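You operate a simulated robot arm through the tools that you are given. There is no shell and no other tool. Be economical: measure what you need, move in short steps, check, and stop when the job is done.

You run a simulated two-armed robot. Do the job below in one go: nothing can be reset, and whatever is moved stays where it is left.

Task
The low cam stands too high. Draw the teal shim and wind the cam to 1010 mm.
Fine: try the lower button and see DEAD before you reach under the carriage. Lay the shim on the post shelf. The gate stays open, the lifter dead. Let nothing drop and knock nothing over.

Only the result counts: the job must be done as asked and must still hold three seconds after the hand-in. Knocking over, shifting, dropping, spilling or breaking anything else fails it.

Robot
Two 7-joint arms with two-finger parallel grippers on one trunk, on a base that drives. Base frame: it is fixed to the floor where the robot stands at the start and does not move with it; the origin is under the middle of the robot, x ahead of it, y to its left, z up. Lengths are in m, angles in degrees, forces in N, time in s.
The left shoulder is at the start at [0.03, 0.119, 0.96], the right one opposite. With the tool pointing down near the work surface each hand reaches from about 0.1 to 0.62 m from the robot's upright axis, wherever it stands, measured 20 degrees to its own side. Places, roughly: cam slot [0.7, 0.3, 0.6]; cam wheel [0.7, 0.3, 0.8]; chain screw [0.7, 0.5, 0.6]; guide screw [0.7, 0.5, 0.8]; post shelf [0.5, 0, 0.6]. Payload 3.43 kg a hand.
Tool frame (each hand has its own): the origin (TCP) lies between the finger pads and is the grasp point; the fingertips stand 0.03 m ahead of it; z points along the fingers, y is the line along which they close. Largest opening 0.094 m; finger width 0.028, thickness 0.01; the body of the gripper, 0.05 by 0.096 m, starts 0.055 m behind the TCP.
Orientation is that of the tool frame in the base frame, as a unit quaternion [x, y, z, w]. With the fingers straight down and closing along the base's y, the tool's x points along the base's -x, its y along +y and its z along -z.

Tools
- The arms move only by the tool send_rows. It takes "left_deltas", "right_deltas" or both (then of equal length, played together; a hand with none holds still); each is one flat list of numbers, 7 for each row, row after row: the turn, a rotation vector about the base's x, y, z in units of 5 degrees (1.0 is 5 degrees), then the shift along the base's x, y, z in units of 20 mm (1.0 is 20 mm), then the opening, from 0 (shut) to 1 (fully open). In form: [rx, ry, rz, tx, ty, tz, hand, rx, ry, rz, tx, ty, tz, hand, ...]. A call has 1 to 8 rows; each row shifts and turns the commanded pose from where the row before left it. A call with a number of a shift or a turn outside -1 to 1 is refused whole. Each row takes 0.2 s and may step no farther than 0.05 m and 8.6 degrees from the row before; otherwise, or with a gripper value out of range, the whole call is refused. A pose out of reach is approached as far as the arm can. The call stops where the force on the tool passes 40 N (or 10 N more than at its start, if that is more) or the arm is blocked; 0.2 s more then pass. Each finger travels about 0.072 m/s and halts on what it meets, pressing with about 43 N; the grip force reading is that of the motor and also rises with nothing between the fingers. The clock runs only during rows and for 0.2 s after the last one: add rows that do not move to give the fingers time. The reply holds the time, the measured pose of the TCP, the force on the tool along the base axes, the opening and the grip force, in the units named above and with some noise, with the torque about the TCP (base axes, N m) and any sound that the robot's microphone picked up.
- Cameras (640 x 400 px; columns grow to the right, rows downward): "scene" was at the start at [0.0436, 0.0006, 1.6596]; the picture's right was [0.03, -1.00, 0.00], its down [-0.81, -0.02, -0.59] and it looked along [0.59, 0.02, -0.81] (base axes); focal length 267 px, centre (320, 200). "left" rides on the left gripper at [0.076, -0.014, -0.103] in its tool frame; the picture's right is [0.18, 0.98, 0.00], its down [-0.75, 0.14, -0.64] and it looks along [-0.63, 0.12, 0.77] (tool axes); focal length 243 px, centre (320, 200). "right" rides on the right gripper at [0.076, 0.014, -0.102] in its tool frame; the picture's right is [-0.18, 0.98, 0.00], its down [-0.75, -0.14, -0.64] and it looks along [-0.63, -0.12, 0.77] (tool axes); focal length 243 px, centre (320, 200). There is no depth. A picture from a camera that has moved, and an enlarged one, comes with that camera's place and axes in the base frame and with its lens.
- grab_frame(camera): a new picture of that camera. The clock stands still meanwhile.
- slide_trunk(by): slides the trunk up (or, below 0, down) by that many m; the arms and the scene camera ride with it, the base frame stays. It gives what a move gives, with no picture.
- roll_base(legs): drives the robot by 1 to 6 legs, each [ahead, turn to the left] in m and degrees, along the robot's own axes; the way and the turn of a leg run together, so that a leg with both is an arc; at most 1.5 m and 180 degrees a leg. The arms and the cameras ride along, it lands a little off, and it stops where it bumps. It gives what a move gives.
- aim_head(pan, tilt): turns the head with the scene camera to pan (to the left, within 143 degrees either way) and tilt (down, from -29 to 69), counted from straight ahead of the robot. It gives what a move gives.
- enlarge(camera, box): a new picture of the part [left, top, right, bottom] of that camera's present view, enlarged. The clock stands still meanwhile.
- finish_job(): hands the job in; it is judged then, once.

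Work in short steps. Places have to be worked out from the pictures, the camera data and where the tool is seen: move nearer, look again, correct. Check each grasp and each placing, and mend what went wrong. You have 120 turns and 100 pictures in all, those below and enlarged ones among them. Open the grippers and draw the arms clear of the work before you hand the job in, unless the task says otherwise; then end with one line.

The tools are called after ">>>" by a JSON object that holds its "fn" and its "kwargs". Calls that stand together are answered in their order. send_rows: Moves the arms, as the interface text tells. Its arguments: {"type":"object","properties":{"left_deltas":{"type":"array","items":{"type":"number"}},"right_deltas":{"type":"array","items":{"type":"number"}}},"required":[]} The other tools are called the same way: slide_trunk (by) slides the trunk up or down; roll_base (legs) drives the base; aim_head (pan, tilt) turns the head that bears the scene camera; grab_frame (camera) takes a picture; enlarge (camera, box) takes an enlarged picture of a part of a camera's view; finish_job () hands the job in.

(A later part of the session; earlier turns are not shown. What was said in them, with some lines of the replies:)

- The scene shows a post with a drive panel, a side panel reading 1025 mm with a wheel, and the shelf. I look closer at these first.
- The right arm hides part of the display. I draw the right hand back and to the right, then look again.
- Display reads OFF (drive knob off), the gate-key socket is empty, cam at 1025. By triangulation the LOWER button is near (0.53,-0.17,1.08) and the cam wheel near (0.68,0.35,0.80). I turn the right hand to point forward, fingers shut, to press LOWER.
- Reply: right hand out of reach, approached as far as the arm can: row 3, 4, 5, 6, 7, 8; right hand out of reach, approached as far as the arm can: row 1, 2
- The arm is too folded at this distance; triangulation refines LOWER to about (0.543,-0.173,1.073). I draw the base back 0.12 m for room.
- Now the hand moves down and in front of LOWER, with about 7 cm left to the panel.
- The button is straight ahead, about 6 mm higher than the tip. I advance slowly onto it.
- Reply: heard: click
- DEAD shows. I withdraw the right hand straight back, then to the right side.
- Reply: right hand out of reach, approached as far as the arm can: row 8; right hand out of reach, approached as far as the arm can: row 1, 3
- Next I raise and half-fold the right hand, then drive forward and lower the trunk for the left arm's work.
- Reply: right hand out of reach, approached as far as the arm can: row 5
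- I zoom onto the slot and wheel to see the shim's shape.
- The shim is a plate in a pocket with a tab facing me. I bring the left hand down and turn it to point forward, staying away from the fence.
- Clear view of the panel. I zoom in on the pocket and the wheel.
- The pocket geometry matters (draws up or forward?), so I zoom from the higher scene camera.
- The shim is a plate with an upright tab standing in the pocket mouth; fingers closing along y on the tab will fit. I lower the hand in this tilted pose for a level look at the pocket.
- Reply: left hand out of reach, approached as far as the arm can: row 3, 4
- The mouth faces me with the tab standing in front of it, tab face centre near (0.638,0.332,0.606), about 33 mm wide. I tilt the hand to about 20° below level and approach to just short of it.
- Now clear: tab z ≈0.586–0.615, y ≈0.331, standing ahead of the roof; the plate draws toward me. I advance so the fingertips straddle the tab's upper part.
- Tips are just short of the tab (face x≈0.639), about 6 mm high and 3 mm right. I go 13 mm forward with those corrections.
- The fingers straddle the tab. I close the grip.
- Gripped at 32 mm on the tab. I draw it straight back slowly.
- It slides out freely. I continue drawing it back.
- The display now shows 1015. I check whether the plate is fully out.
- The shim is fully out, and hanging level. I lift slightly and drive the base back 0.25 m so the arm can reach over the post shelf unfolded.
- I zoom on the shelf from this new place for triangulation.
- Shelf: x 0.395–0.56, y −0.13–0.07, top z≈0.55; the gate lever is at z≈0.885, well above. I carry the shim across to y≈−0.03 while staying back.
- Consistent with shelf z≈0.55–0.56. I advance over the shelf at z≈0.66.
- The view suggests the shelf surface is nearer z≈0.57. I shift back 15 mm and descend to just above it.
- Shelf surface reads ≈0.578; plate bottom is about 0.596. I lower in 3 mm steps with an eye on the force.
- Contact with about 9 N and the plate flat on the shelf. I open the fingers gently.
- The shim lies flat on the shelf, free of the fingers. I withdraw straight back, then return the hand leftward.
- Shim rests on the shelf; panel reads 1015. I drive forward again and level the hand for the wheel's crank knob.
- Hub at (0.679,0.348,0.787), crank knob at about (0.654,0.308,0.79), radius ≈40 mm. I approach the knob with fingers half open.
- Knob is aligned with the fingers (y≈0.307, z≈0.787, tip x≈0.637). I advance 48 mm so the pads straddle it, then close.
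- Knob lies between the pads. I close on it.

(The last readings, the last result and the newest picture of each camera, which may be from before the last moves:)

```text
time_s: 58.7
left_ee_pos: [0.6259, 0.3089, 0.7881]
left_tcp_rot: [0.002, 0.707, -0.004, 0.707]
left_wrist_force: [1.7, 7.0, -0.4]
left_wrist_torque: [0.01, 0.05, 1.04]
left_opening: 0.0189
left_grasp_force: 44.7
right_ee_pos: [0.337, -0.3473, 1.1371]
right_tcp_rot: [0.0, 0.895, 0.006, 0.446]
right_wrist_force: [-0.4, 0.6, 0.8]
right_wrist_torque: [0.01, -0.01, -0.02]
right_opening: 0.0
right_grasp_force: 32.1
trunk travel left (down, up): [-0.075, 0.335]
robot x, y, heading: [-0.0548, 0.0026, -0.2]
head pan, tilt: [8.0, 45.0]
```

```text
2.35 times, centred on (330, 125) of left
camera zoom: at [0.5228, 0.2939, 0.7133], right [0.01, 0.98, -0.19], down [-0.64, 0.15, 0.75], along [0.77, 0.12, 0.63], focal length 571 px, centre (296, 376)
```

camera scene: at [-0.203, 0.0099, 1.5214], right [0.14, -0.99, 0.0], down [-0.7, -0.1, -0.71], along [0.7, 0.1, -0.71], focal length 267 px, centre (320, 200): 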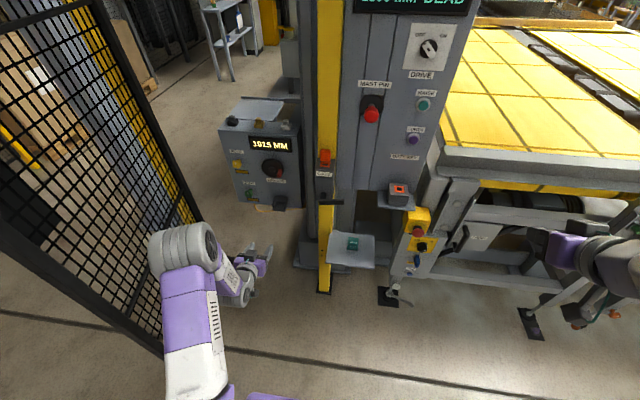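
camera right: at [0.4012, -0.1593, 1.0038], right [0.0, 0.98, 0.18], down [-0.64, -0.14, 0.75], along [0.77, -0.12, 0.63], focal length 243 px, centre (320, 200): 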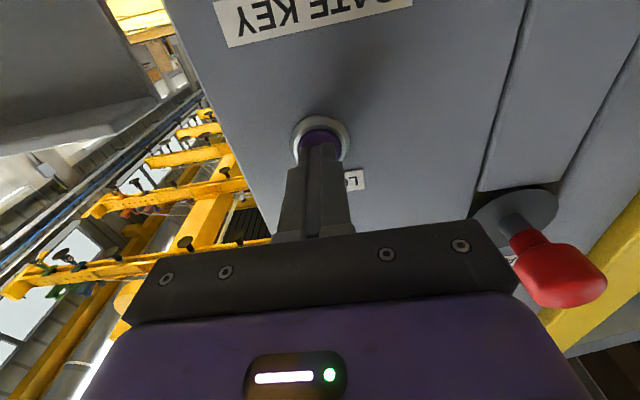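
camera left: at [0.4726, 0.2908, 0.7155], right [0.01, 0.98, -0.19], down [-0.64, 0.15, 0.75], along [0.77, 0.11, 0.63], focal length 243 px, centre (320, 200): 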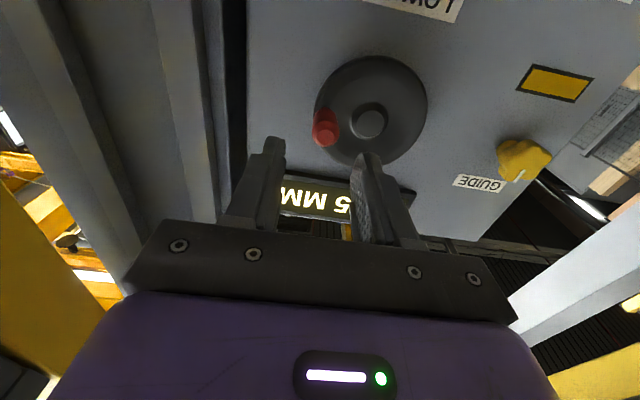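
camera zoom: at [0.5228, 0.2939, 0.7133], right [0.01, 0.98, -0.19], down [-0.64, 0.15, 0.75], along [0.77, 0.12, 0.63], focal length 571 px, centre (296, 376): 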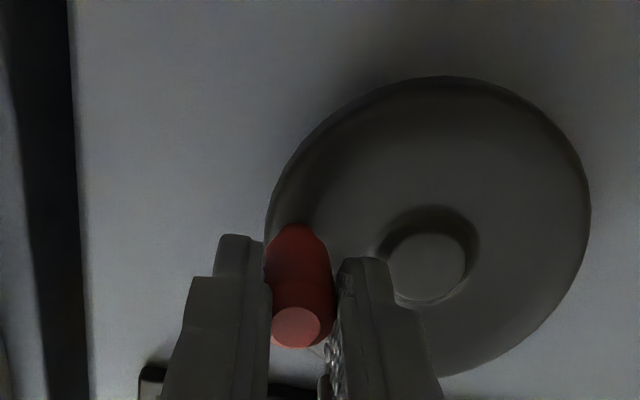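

Gripped at 19 mm. I try a small clockwise turn (knob moves down, about 30°) and read the display.

>>> {"fn": "send_rows", "kwargs": {"left_deltas": [0, 0, 0, 0, 0.03, -0.34, 0, 0, 0, 0, 0, 0.09, -0.33, 0, 0, 0, 0, 0, 0.14, -0.31, 0]}}

>>> {"fn": "enlarge", "kwargs": {"camera": "scene", "box": [210, 110, 320, 220]}}

>>> {"fn": "enlarge", "kwargs": {"camera": "left", "box": [220, 40, 440, 210]}}

```text
time_s: 59.5
left_ee_pos: [0.6247, 0.3119, 0.7701]
left_tcp_rot: [0.002, 0.706, -0.004, 0.708]
left_wrist_force: [3.0, 8.5, 9.1]
left_wrist_torque: [0.13, -1.07, 0.96]
left_opening: 0.0194
left_grasp_force: 45.2
right_ee_pos: [0.3369, -0.3467, 1.1367]
right_tcp_rot: [0.0, 0.894, 0.005, 0.447]
right_wrist_force: [-1.1, -0.5, 0.1]
right_wrist_torque: [0.03, -0.03, 0.04]
right_opening: 0.0
right_grasp_force: 32.8
trunk travel left (down, up): [-0.075, 0.335]
robot x, y, heading: [-0.0585, -0.0001, -0.1]
head pan, tilt: [8.0, 45.0]
```

```text
3.64 times, centred on (265, 165) of scene
camera zoom: at [-0.0072, 0.0095, 1.5214], right [0.14, -0.99, 0.0], down [-0.7, -0.1, -0.71], along [0.7, 0.1, -0.71], focal length 972 px, centre (520, 327)
```

zoom: 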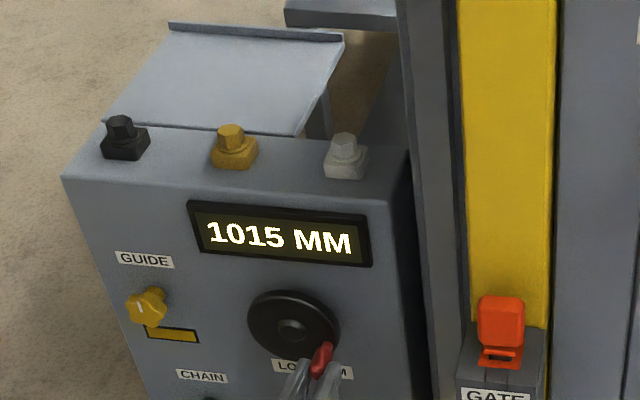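

```text
2.35 times, centred on (330, 125) of left
camera zoom: at [0.523, 0.297, 0.6944], right [0.01, 0.98, -0.19], down [-0.64, 0.15, 0.75], along [0.77, 0.11, 0.63], focal length 571 px, centre (296, 376)
```

zoom: 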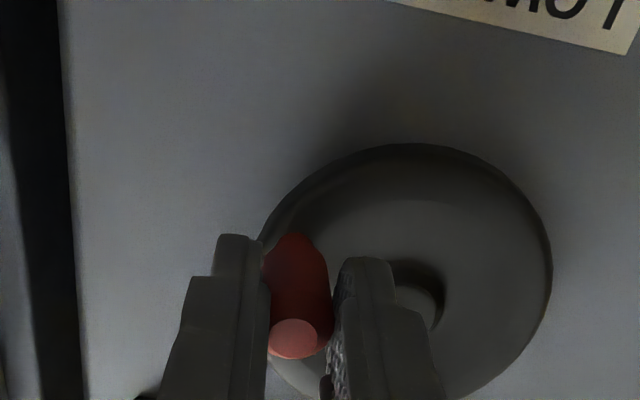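

The wheel follows with moderate resistance. I continue the arc to about 90° and read again.

>>> {"fn": "send_rows", "kwargs": {"left_deltas": [0, 0, 0, 0, 0.195, -0.28, 0, 0, 0, 0, 0, 0.24, -0.24, 0, 0, 0, 0, 0, 0.28, -0.195, 0, 0, 0, 0, 0, 0.31, -0.14, 0, 0, 0, 0, 0, 0.33, -0.09, 0, 0, 0, 0, 0, 0.34, -0.03, 0]}}

>>> {"fn": "enlarge", "kwargs": {"camera": "scene", "box": [210, 110, 320, 220]}}

>>> {"fn": "enlarge", "kwargs": {"camera": "left", "box": [220, 40, 440, 210]}}

```text
time_s: 60.9
left_ee_pos: [0.6249, 0.3458, 0.7439]
left_tcp_rot: [0.001, 0.711, -0.004, 0.704]
left_wrist_force: [2.9, -9.3, -12.8]
left_wrist_torque: [0.35, 0.74, 0.28]
left_opening: 0.0194
left_grasp_force: 45.2
right_ee_pos: [0.3381, -0.3476, 1.135]
right_tcp_rot: [-0.001, 0.895, 0.006, 0.446]
right_wrist_force: [-1.1, -0.3, 0.1]
right_wrist_torque: [-0.01, 0.0, 0.0]
right_opening: 0.0
right_grasp_force: 32.9
trunk travel left (down, up): [-0.075, 0.335]
robot x, y, heading: [-0.06, -0.0022, 0.0]
head pan, tilt: [8.0, 45.0]
```

```text
3.64 times, centred on (265, 165) of scene
camera zoom: at [-0.0043, 0.0087, 1.5211], right [0.14, -0.99, 0.0], down [-0.7, -0.1, -0.71], along [0.7, 0.1, -0.71], focal length 972 px, centre (520, 327)
```

zoom: 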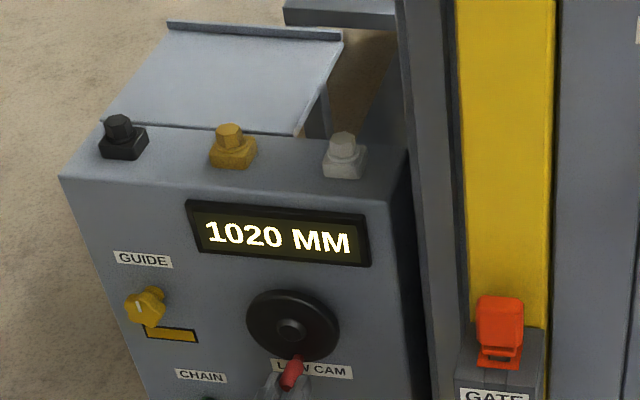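

```text
2.35 times, centred on (330, 125) of left
camera zoom: at [0.5208, 0.3317, 0.6704], right [0.01, 0.98, -0.19], down [-0.63, 0.15, 0.76], along [0.77, 0.11, 0.62], focal length 571 px, centre (296, 376)
```

zoom: 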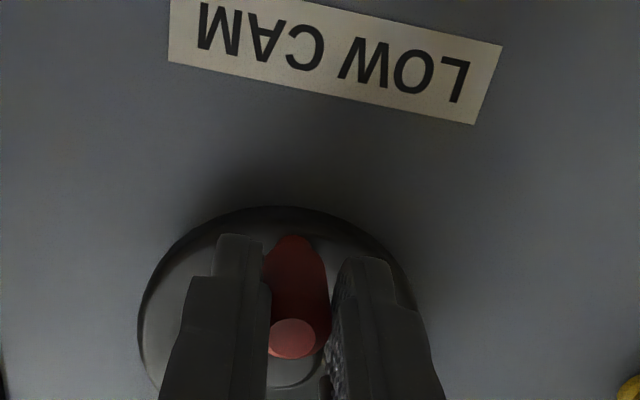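

Clockwise raises it: 90° gave 1020, so about 5 mm per quarter turn. I need 180° counterclockwise in all; I start back along the arc.

>>> {"fn": "send_rows", "kwargs": {"left_deltas": [0, 0, 0, 0, -0.34, 0.08, 0, 0, 0, 0, 0, -0.33, 0.09, 0, 0, 0, 0, 0, -0.31, 0.14, 0, 0, 0, 0, 0, -0.28, 0.195, 0, 0, 0, 0, 0, -0.24, 0.24, 0, 0, 0, 0, 0, -0.195, 0.28, 0, 0, 0, 0, 0, -0.14, 0.31, 0, 0, 0, 0, 0, -0.09, 0.33, 0]}}

>>> {"fn": "send_rows", "kwargs": {"left_deltas": [0, 0, 0, 0, -0.03, 0.34, 0]}}

>>> {"fn": "enlarge", "kwargs": {"camera": "scene", "box": [210, 110, 320, 220]}}

>>> {"fn": "enlarge", "kwargs": {"camera": "left", "box": [220, 40, 440, 210]}}

```text
time_s: 62.7
left_ee_pos: [0.6252, 0.3105, 0.785]
left_tcp_rot: [0.001, 0.706, -0.003, 0.708]
left_wrist_force: [-4.1, 12.7, -3.2]
left_wrist_torque: [-0.18, 1.08, 1.04]
left_opening: 0.0197
left_grasp_force: 44.9
right_ee_pos: [0.3381, -0.3465, 1.1361]
right_tcp_rot: [-0.001, 0.895, 0.005, 0.446]
right_wrist_force: [-0.1, -0.9, -0.2]
right_wrist_torque: [0.01, 0.01, -0.02]
right_opening: 0.0001
right_grasp_force: 33.5
trunk travel left (down, up): [-0.075, 0.335]
robot x, y, heading: [-0.0581, -0.0002, -0.2]
head pan, tilt: [8.0, 45.0]
```

```text
time_s: 63.1
left_ee_pos: [0.6242, 0.3084, 0.7896]
left_tcp_rot: [0.002, 0.707, -0.004, 0.708]
left_wrist_force: [-4.3, 14.2, -1.8]
left_wrist_torque: [-0.03, 0.85, 1.13]
left_opening: 0.0194
left_grasp_force: 45.2
right_ee_pos: [0.337, -0.3467, 1.1368]
right_tcp_rot: [0.0, 0.895, 0.004, 0.447]
right_wrist_force: [-0.8, -0.5, -1.0]
right_wrist_torque: [0.0, 0.04, 0.0]
right_opening: 0.0001
right_grasp_force: 33.0
trunk travel left (down, up): [-0.075, 0.335]
robot x, y, heading: [-0.056, -0.0018, -0.2]
head pan, tilt: [8.0, 45.0]
```

```text
3.64 times, centred on (265, 165) of scene
camera zoom: at [-0.0063, 0.0106, 1.5214], right [0.14, -0.99, 0.0], down [-0.7, -0.1, -0.71], along [0.7, 0.09, -0.71], focal length 972 px, centre (520, 327)
```

zoom: 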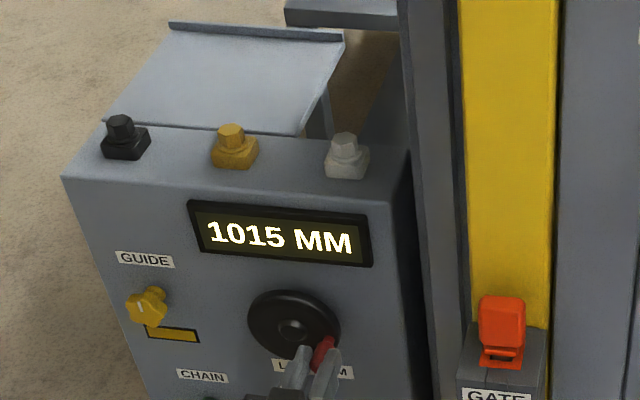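

```text
2.35 times, centred on (330, 125) of left
camera zoom: at [0.5227, 0.2944, 0.7144], right [0.01, 0.98, -0.19], down [-0.64, 0.15, 0.75], along [0.77, 0.12, 0.63], focal length 571 px, centre (296, 376)
```

zoom: 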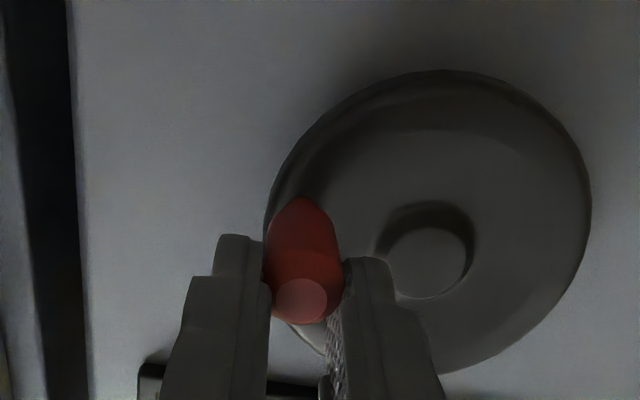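

Back to 1015. I continue counterclockwise up over the first 50° and check the grip.

>>> {"fn": "send_rows", "kwargs": {"left_deltas": [0, 0, 0, 0, 0.1, 0.34, 0, 0, 0, 0, 0, 0.1, 0.33, 0, 0, 0, 0, 0, 0.14, 0.31, 0, 0, 0, 0, 0, 0.195, 0.28, 0, 0, 0, 0, 0, 0.24, 0.24, 0]}}

>>> {"fn": "enlarge", "kwargs": {"camera": "left", "box": [220, 40, 440, 210]}}

>>> {"fn": "enlarge", "kwargs": {"camera": "scene", "box": [210, 110, 320, 220]}}

```text
time_s: 64.3
left_ee_pos: [0.626, 0.3167, 0.824]
left_tcp_rot: [0.006, 0.705, -0.008, 0.71]
left_wrist_force: [-13.4, -17.2, 2.4]
left_wrist_torque: [-0.42, 0.3, 0.55]
left_opening: 0.0195
left_grasp_force: 45.1
right_ee_pos: [0.336, -0.3495, 1.1358]
right_tcp_rot: [0.0, 0.895, 0.006, 0.447]
right_wrist_force: [0.1, -0.1, 0.0]
right_wrist_torque: [-0.01, 0.01, 0.02]
right_opening: 0.0001
right_grasp_force: 32.9
trunk travel left (down, up): [-0.075, 0.335]
robot x, y, heading: [-0.0574, -0.0013, -0.4]
head pan, tilt: [8.0, 45.0]
```

```text
2.35 times, centred on (330, 125) of left
camera zoom: at [0.5238, 0.3028, 0.7483], right [0.02, 0.98, -0.19], down [-0.64, 0.15, 0.75], along [0.76, 0.11, 0.64], focal length 571 px, centre (296, 376)
```

zoom: 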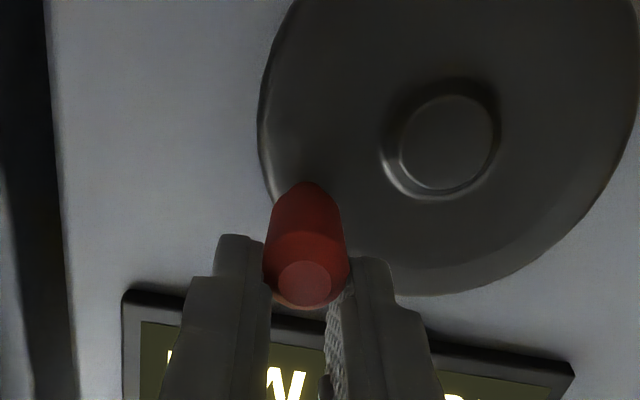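

```text
3.64 times, centred on (265, 165) of scene
camera zoom: at [-0.0083, 0.0065, 1.5215], right [0.13, -0.99, 0.0], down [-0.7, -0.09, -0.71], along [0.7, 0.1, -0.71], focal length 972 px, centre (520, 327)
```

zoom: 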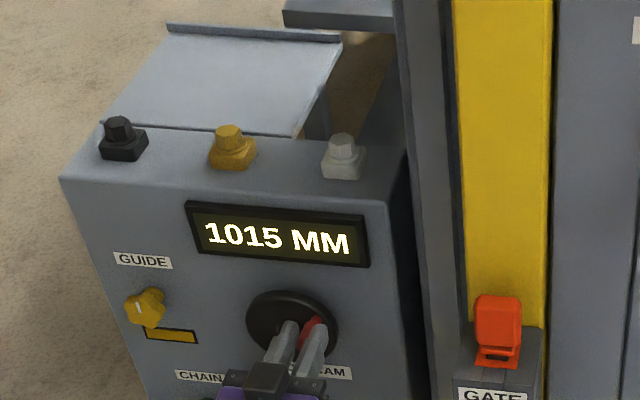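

The knob has slipped about 8 mm low in the pads but still leads. The remaining arc is mostly sideways, where a finger pushes it directly, so I keep z almost level.

>>> {"fn": "send_rows", "kwargs": {"left_deltas": [0, 0, 0, 0, 0.28, 0.08, 0, 0, 0, 0, 0, 0.31, 0.06, 0, 0, 0, 0, 0, 0.33, 0, 0, 0, 0, 0, 0, 0.34, 0, 0]}}

>>> {"fn": "enlarge", "kwargs": {"camera": "left", "box": [220, 40, 440, 210]}}

>>> {"fn": "enlarge", "kwargs": {"camera": "scene", "box": [210, 110, 320, 220]}}

```text
time_s: 65.3
left_ee_pos: [0.6263, 0.3494, 0.8334]
left_tcp_rot: [0.002, 0.699, 0.0, 0.715]
left_wrist_force: [9.9, 0.1, 30.4]
left_wrist_torque: [0.0, -1.1, -0.14]
left_opening: 0.019
left_grasp_force: 44.3
right_ee_pos: [0.3362, -0.3485, 1.1358]
right_tcp_rot: [0.0, 0.895, 0.006, 0.447]
right_wrist_force: [0.1, 0.7, 0.4]
right_wrist_torque: [-0.01, -0.03, -0.02]
right_opening: 0.0001
right_grasp_force: 33.2
trunk travel left (down, up): [-0.075, 0.335]
robot x, y, heading: [-0.0586, 0.0001, -0.1]
head pan, tilt: [8.0, 45.0]
```

```text
2.35 times, centred on (330, 125) of left
camera zoom: at [0.5256, 0.3352, 0.7552], right [0.01, 0.98, -0.18], down [-0.66, 0.14, 0.74], along [0.75, 0.12, 0.65], focal length 571 px, centre (296, 376)
```

zoom: 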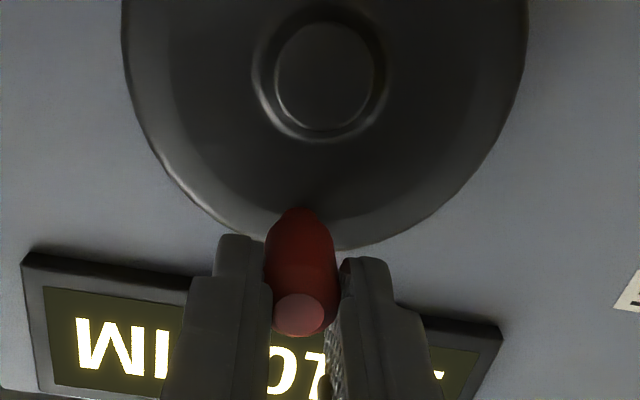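

```text
3.64 times, centred on (265, 165) of scene
camera zoom: at [-0.0084, 0.0074, 1.5216], right [0.14, -0.99, 0.0], down [-0.7, -0.1, -0.71], along [0.7, 0.1, -0.71], focal length 972 px, centre (520, 327)
```

zoom: 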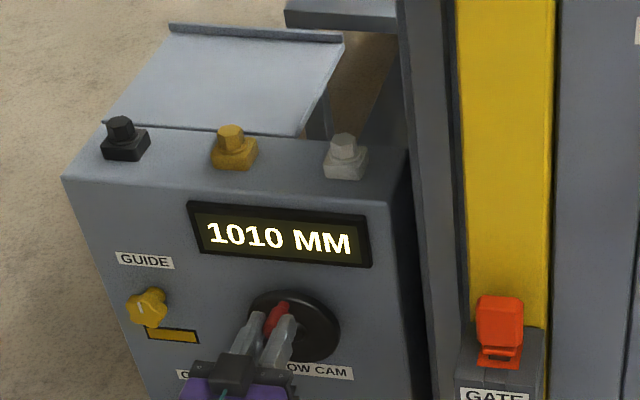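

Display reads 1010 with the crank at the top. There is 30 N of vertical strain, so I relieve it 4 mm upward, then open the fingers.

>>> {"fn": "send_rows", "kwargs": {"left_deltas": [0, 0, 0, 0, 0, 0.15, 0, 0, 0, 0, 0, 0, 0, 0]}}

>>> {"fn": "send_rows", "kwargs": {"left_deltas": [0, 0, 0, 0, 0, 0, 0.3, 0, 0, 0, 0, 0, 0, 0.5, 0, 0, 0, 0, 0, 0, 0.5]}}

>>> {"fn": "enlarge", "kwargs": {"camera": "left", "box": [220, 40, 440, 210]}}

>>> {"fn": "enlarge", "kwargs": {"camera": "scene", "box": [210, 110, 320, 220]}}

```text
time_s: 65.9
left_ee_pos: [0.6251, 0.3525, 0.8313]
left_tcp_rot: [0.0, 0.702, 0.001, 0.712]
left_wrist_force: [10.9, 9.7, 20.8]
left_wrist_torque: [0.24, -1.1, 0.91]
left_opening: 0.0197
left_grasp_force: 45.1
right_ee_pos: [0.3374, -0.347, 1.1365]
right_tcp_rot: [0.0, 0.895, 0.005, 0.447]
right_wrist_force: [-0.3, 0.0, -0.3]
right_wrist_torque: [-0.01, 0.01, 0.01]
right_opening: 0.0001
right_grasp_force: 32.6
trunk travel left (down, up): [-0.075, 0.335]
robot x, y, heading: [-0.058, 0.0029, -0.4]
head pan, tilt: [8.0, 45.0]
```

```text
time_s: 66.7
left_ee_pos: [0.6259, 0.3474, 0.8277]
left_tcp_rot: [0.002, 0.707, -0.004, 0.707]
left_wrist_force: [0.2, -0.6, 0.3]
left_wrist_torque: [-0.01, -0.01, 0.02]
left_opening: 0.0474
left_grasp_force: 0.0
right_ee_pos: [0.3372, -0.3477, 1.1355]
right_tcp_rot: [0.0, 0.895, 0.005, 0.446]
right_wrist_force: [-0.7, -0.6, 0.5]
right_wrist_torque: [0.0, -0.04, -0.01]
right_opening: 0.0
right_grasp_force: 32.6
trunk travel left (down, up): [-0.075, 0.335]
robot x, y, heading: [-0.058, -0.0042, -0.1]
head pan, tilt: [8.0, 45.0]
```

```text
2.35 times, centred on (330, 125) of left
camera zoom: at [0.5233, 0.3328, 0.7506], right [0.01, 0.98, -0.19], down [-0.64, 0.15, 0.75], along [0.77, 0.11, 0.63], focal length 571 px, centre (296, 376)
```

zoom: 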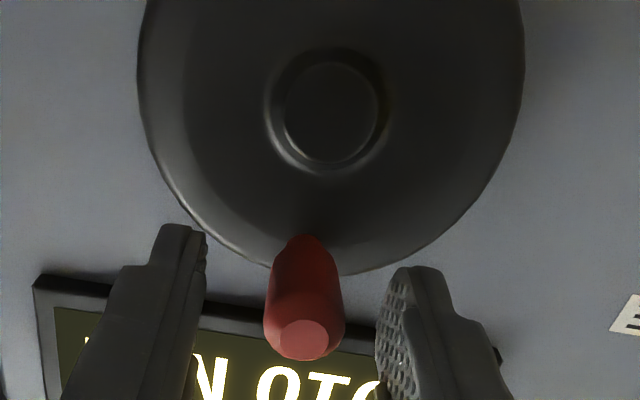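

```text
3.64 times, centred on (265, 165) of scene
camera zoom: at [-0.0064, 0.009, 1.5213], right [0.14, -0.99, 0.0], down [-0.7, -0.1, -0.71], along [0.7, 0.1, -0.71], focal length 972 px, centre (520, 327)
```

zoom: 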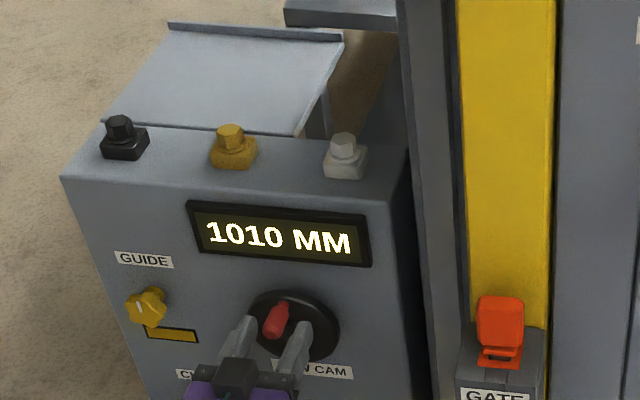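

Released, and it holds at 1010. I withdraw the hand straight back, back the base off, open both grippers and check everything.

>>> {"fn": "send_rows", "kwargs": {"left_deltas": [0, 0, 0, -0.5, 0, 0, 0.5, 0, 0, 0, -0.6, 0, 0, 0.5, 0, 0, 0, -1, 0, 0, 0.5, 0, 0, 0, -1, 0, 0, 0.5, 0, 0, 0, -1, 0, 0, 0.5, 0, 0, 0, -1, 0, 0, 0.5, 0, 0, 0, -1, 0, 0, 1, 0, 0, 0, 0, 0, 0, 1], "right_deltas": [0, 0, 0, 0, 0, 0, 0.5, 0, 0, 0, 0, 0, 0, 1, 0, 0, 0, 0, 0, 0, 1, 0, 0, 0, 0, 0, 0, 1, 0, 0, 0, 0, 0, 0, 1, 0, 0, 0, 0, 0, 0, 1, 0, 0, 0, 0, 0, 0, 1, 0, 0, 0, 0, 0, 0, 1]}}

>>> {"fn": "roll_base", "kwargs": {"legs": [[-0.3, 0]]}}

>>> {"fn": "aim_head", "kwargs": {"pan": 5, "tilt": 35}}

>>> {"fn": "grab_frame", "kwargs": {"camera": "scene"}}

>>> {"fn": "enlarge", "kwargs": {"camera": "scene", "box": [200, 110, 320, 230]}}

>>> {"fn": "enlarge", "kwargs": {"camera": "scene", "box": [300, 50, 440, 270]}}

```text
time_s: 68.5
left_ee_pos: [0.5024, 0.3459, 0.8271]
left_tcp_rot: [0.003, 0.707, -0.004, 0.707]
left_wrist_force: [0.0, -0.1, 0.2]
left_wrist_torque: [0.0, -0.01, -0.01]
left_opening: 0.0942
left_grasp_force: 0.0
right_ee_pos: [0.3373, -0.3485, 1.1372]
right_tcp_rot: [0.0, 0.895, 0.005, 0.447]
right_wrist_force: [-0.6, -0.7, 0.0]
right_wrist_torque: [0.02, -0.02, 0.0]
right_opening: 0.0939
right_grasp_force: 0.0
trunk travel left (down, up): [-0.075, 0.335]
robot x, y, heading: [-0.0564, -0.0025, -0.2]
head pan, tilt: [8.0, 45.0]
```

```text
time_s: 70.5
left_ee_pos: [0.2067, 0.3482, 0.8267]
left_tcp_rot: [0.002, 0.707, -0.003, 0.707]
left_wrist_force: [-1.3, -0.1, 0.4]
left_wrist_torque: [0.01, 0.0, 0.01]
left_opening: 0.0939
left_grasp_force: 0.1
right_ee_pos: [0.0393, -0.3467, 1.1371]
right_tcp_rot: [-0.001, 0.895, 0.006, 0.446]
right_wrist_force: [-0.2, -0.4, -0.1]
right_wrist_torque: [0.03, -0.01, 0.03]
right_opening: 0.0941
right_grasp_force: 0.0
trunk travel left (down, up): [-0.075, 0.335]
robot x, y, heading: [-0.3544, -0.0003, -0.4]
head pan, tilt: [8.0, 45.0]
```

```text
time_s: 71.3
left_ee_pos: [0.2061, 0.3474, 0.8267]
left_tcp_rot: [0.002, 0.707, -0.003, 0.707]
left_wrist_force: [-0.2, 0.3, -0.7]
left_wrist_torque: [0.01, 0.01, 0.04]
left_opening: 0.0943
left_grasp_force: 0.1
right_ee_pos: [0.0407, -0.3447, 1.1346]
right_tcp_rot: [0.0, 0.895, 0.005, 0.446]
right_wrist_force: [-0.5, -0.1, 0.5]
right_wrist_torque: [0.02, 0.01, 0.0]
right_opening: 0.0941
right_grasp_force: 0.1
trunk travel left (down, up): [-0.075, 0.335]
robot x, y, heading: [-0.3559, -0.0021, -0.1]
head pan, tilt: [5.0, 35.0]
```

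```text
24 pictures are left
camera scene: at [-0.2956, 0.0065, 1.5361], right [0.08, -1.0, 0.0], down [-0.57, -0.05, -0.82], along [0.82, 0.07, -0.57], focal length 267 px, centre (320, 200)
```

scene: 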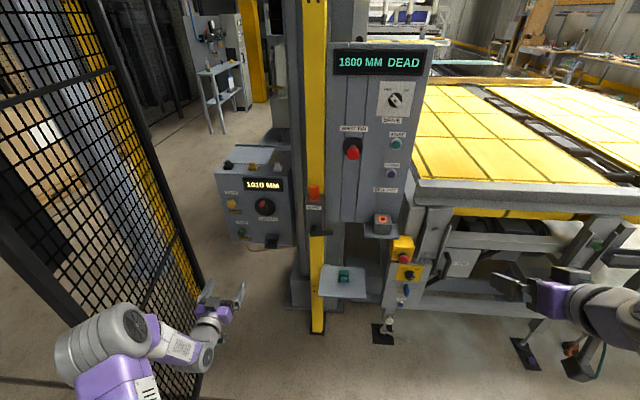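

```text
3.33 times, centred on (260, 170) of scene
camera zoom: at [-0.2956, 0.0065, 1.5361], right [0.08, -1.0, 0.0], down [-0.57, -0.05, -0.82], along [0.82, 0.07, -0.57], focal length 891 px, centre (520, 300)
```

zoom: 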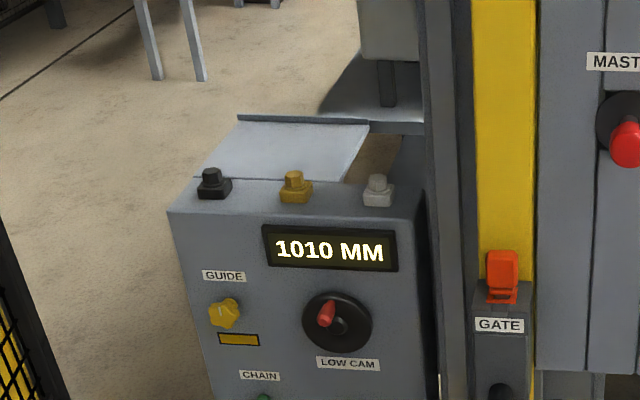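

```text
1.82 times, centred on (370, 160) of scene
camera zoom: at [-0.2956, 0.0065, 1.5361], right [0.08, -1.0, 0.0], down [-0.57, -0.05, -0.82], along [0.82, 0.07, -0.57], focal length 486 px, centre (229, 273)
```

zoom: 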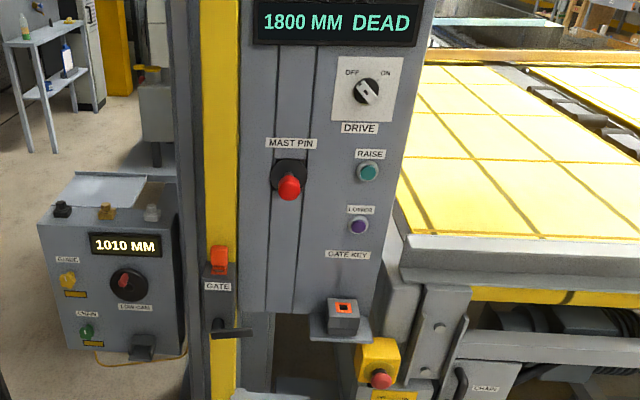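

The cam reads 1010, the lifter reads DEAD, and the gate controls are as they were. The shim is on the shelf, both hands are open and clear, so I hand in.

>>> {"fn": "finish_job", "kwargs": {}}

```text
The job is handed in.
```

The low cam now reads 1010 mm, and the teal shim lies flat on the post shelf. I pressed the lower button and saw DEAD before reaching under the carriage. The gate is still open, the lifter still reads DEAD, and nothing was dropped or knocked over. While finding the winding direction, I briefly turned the cam up to 1020 mm before bringing it down to 1010 mm.
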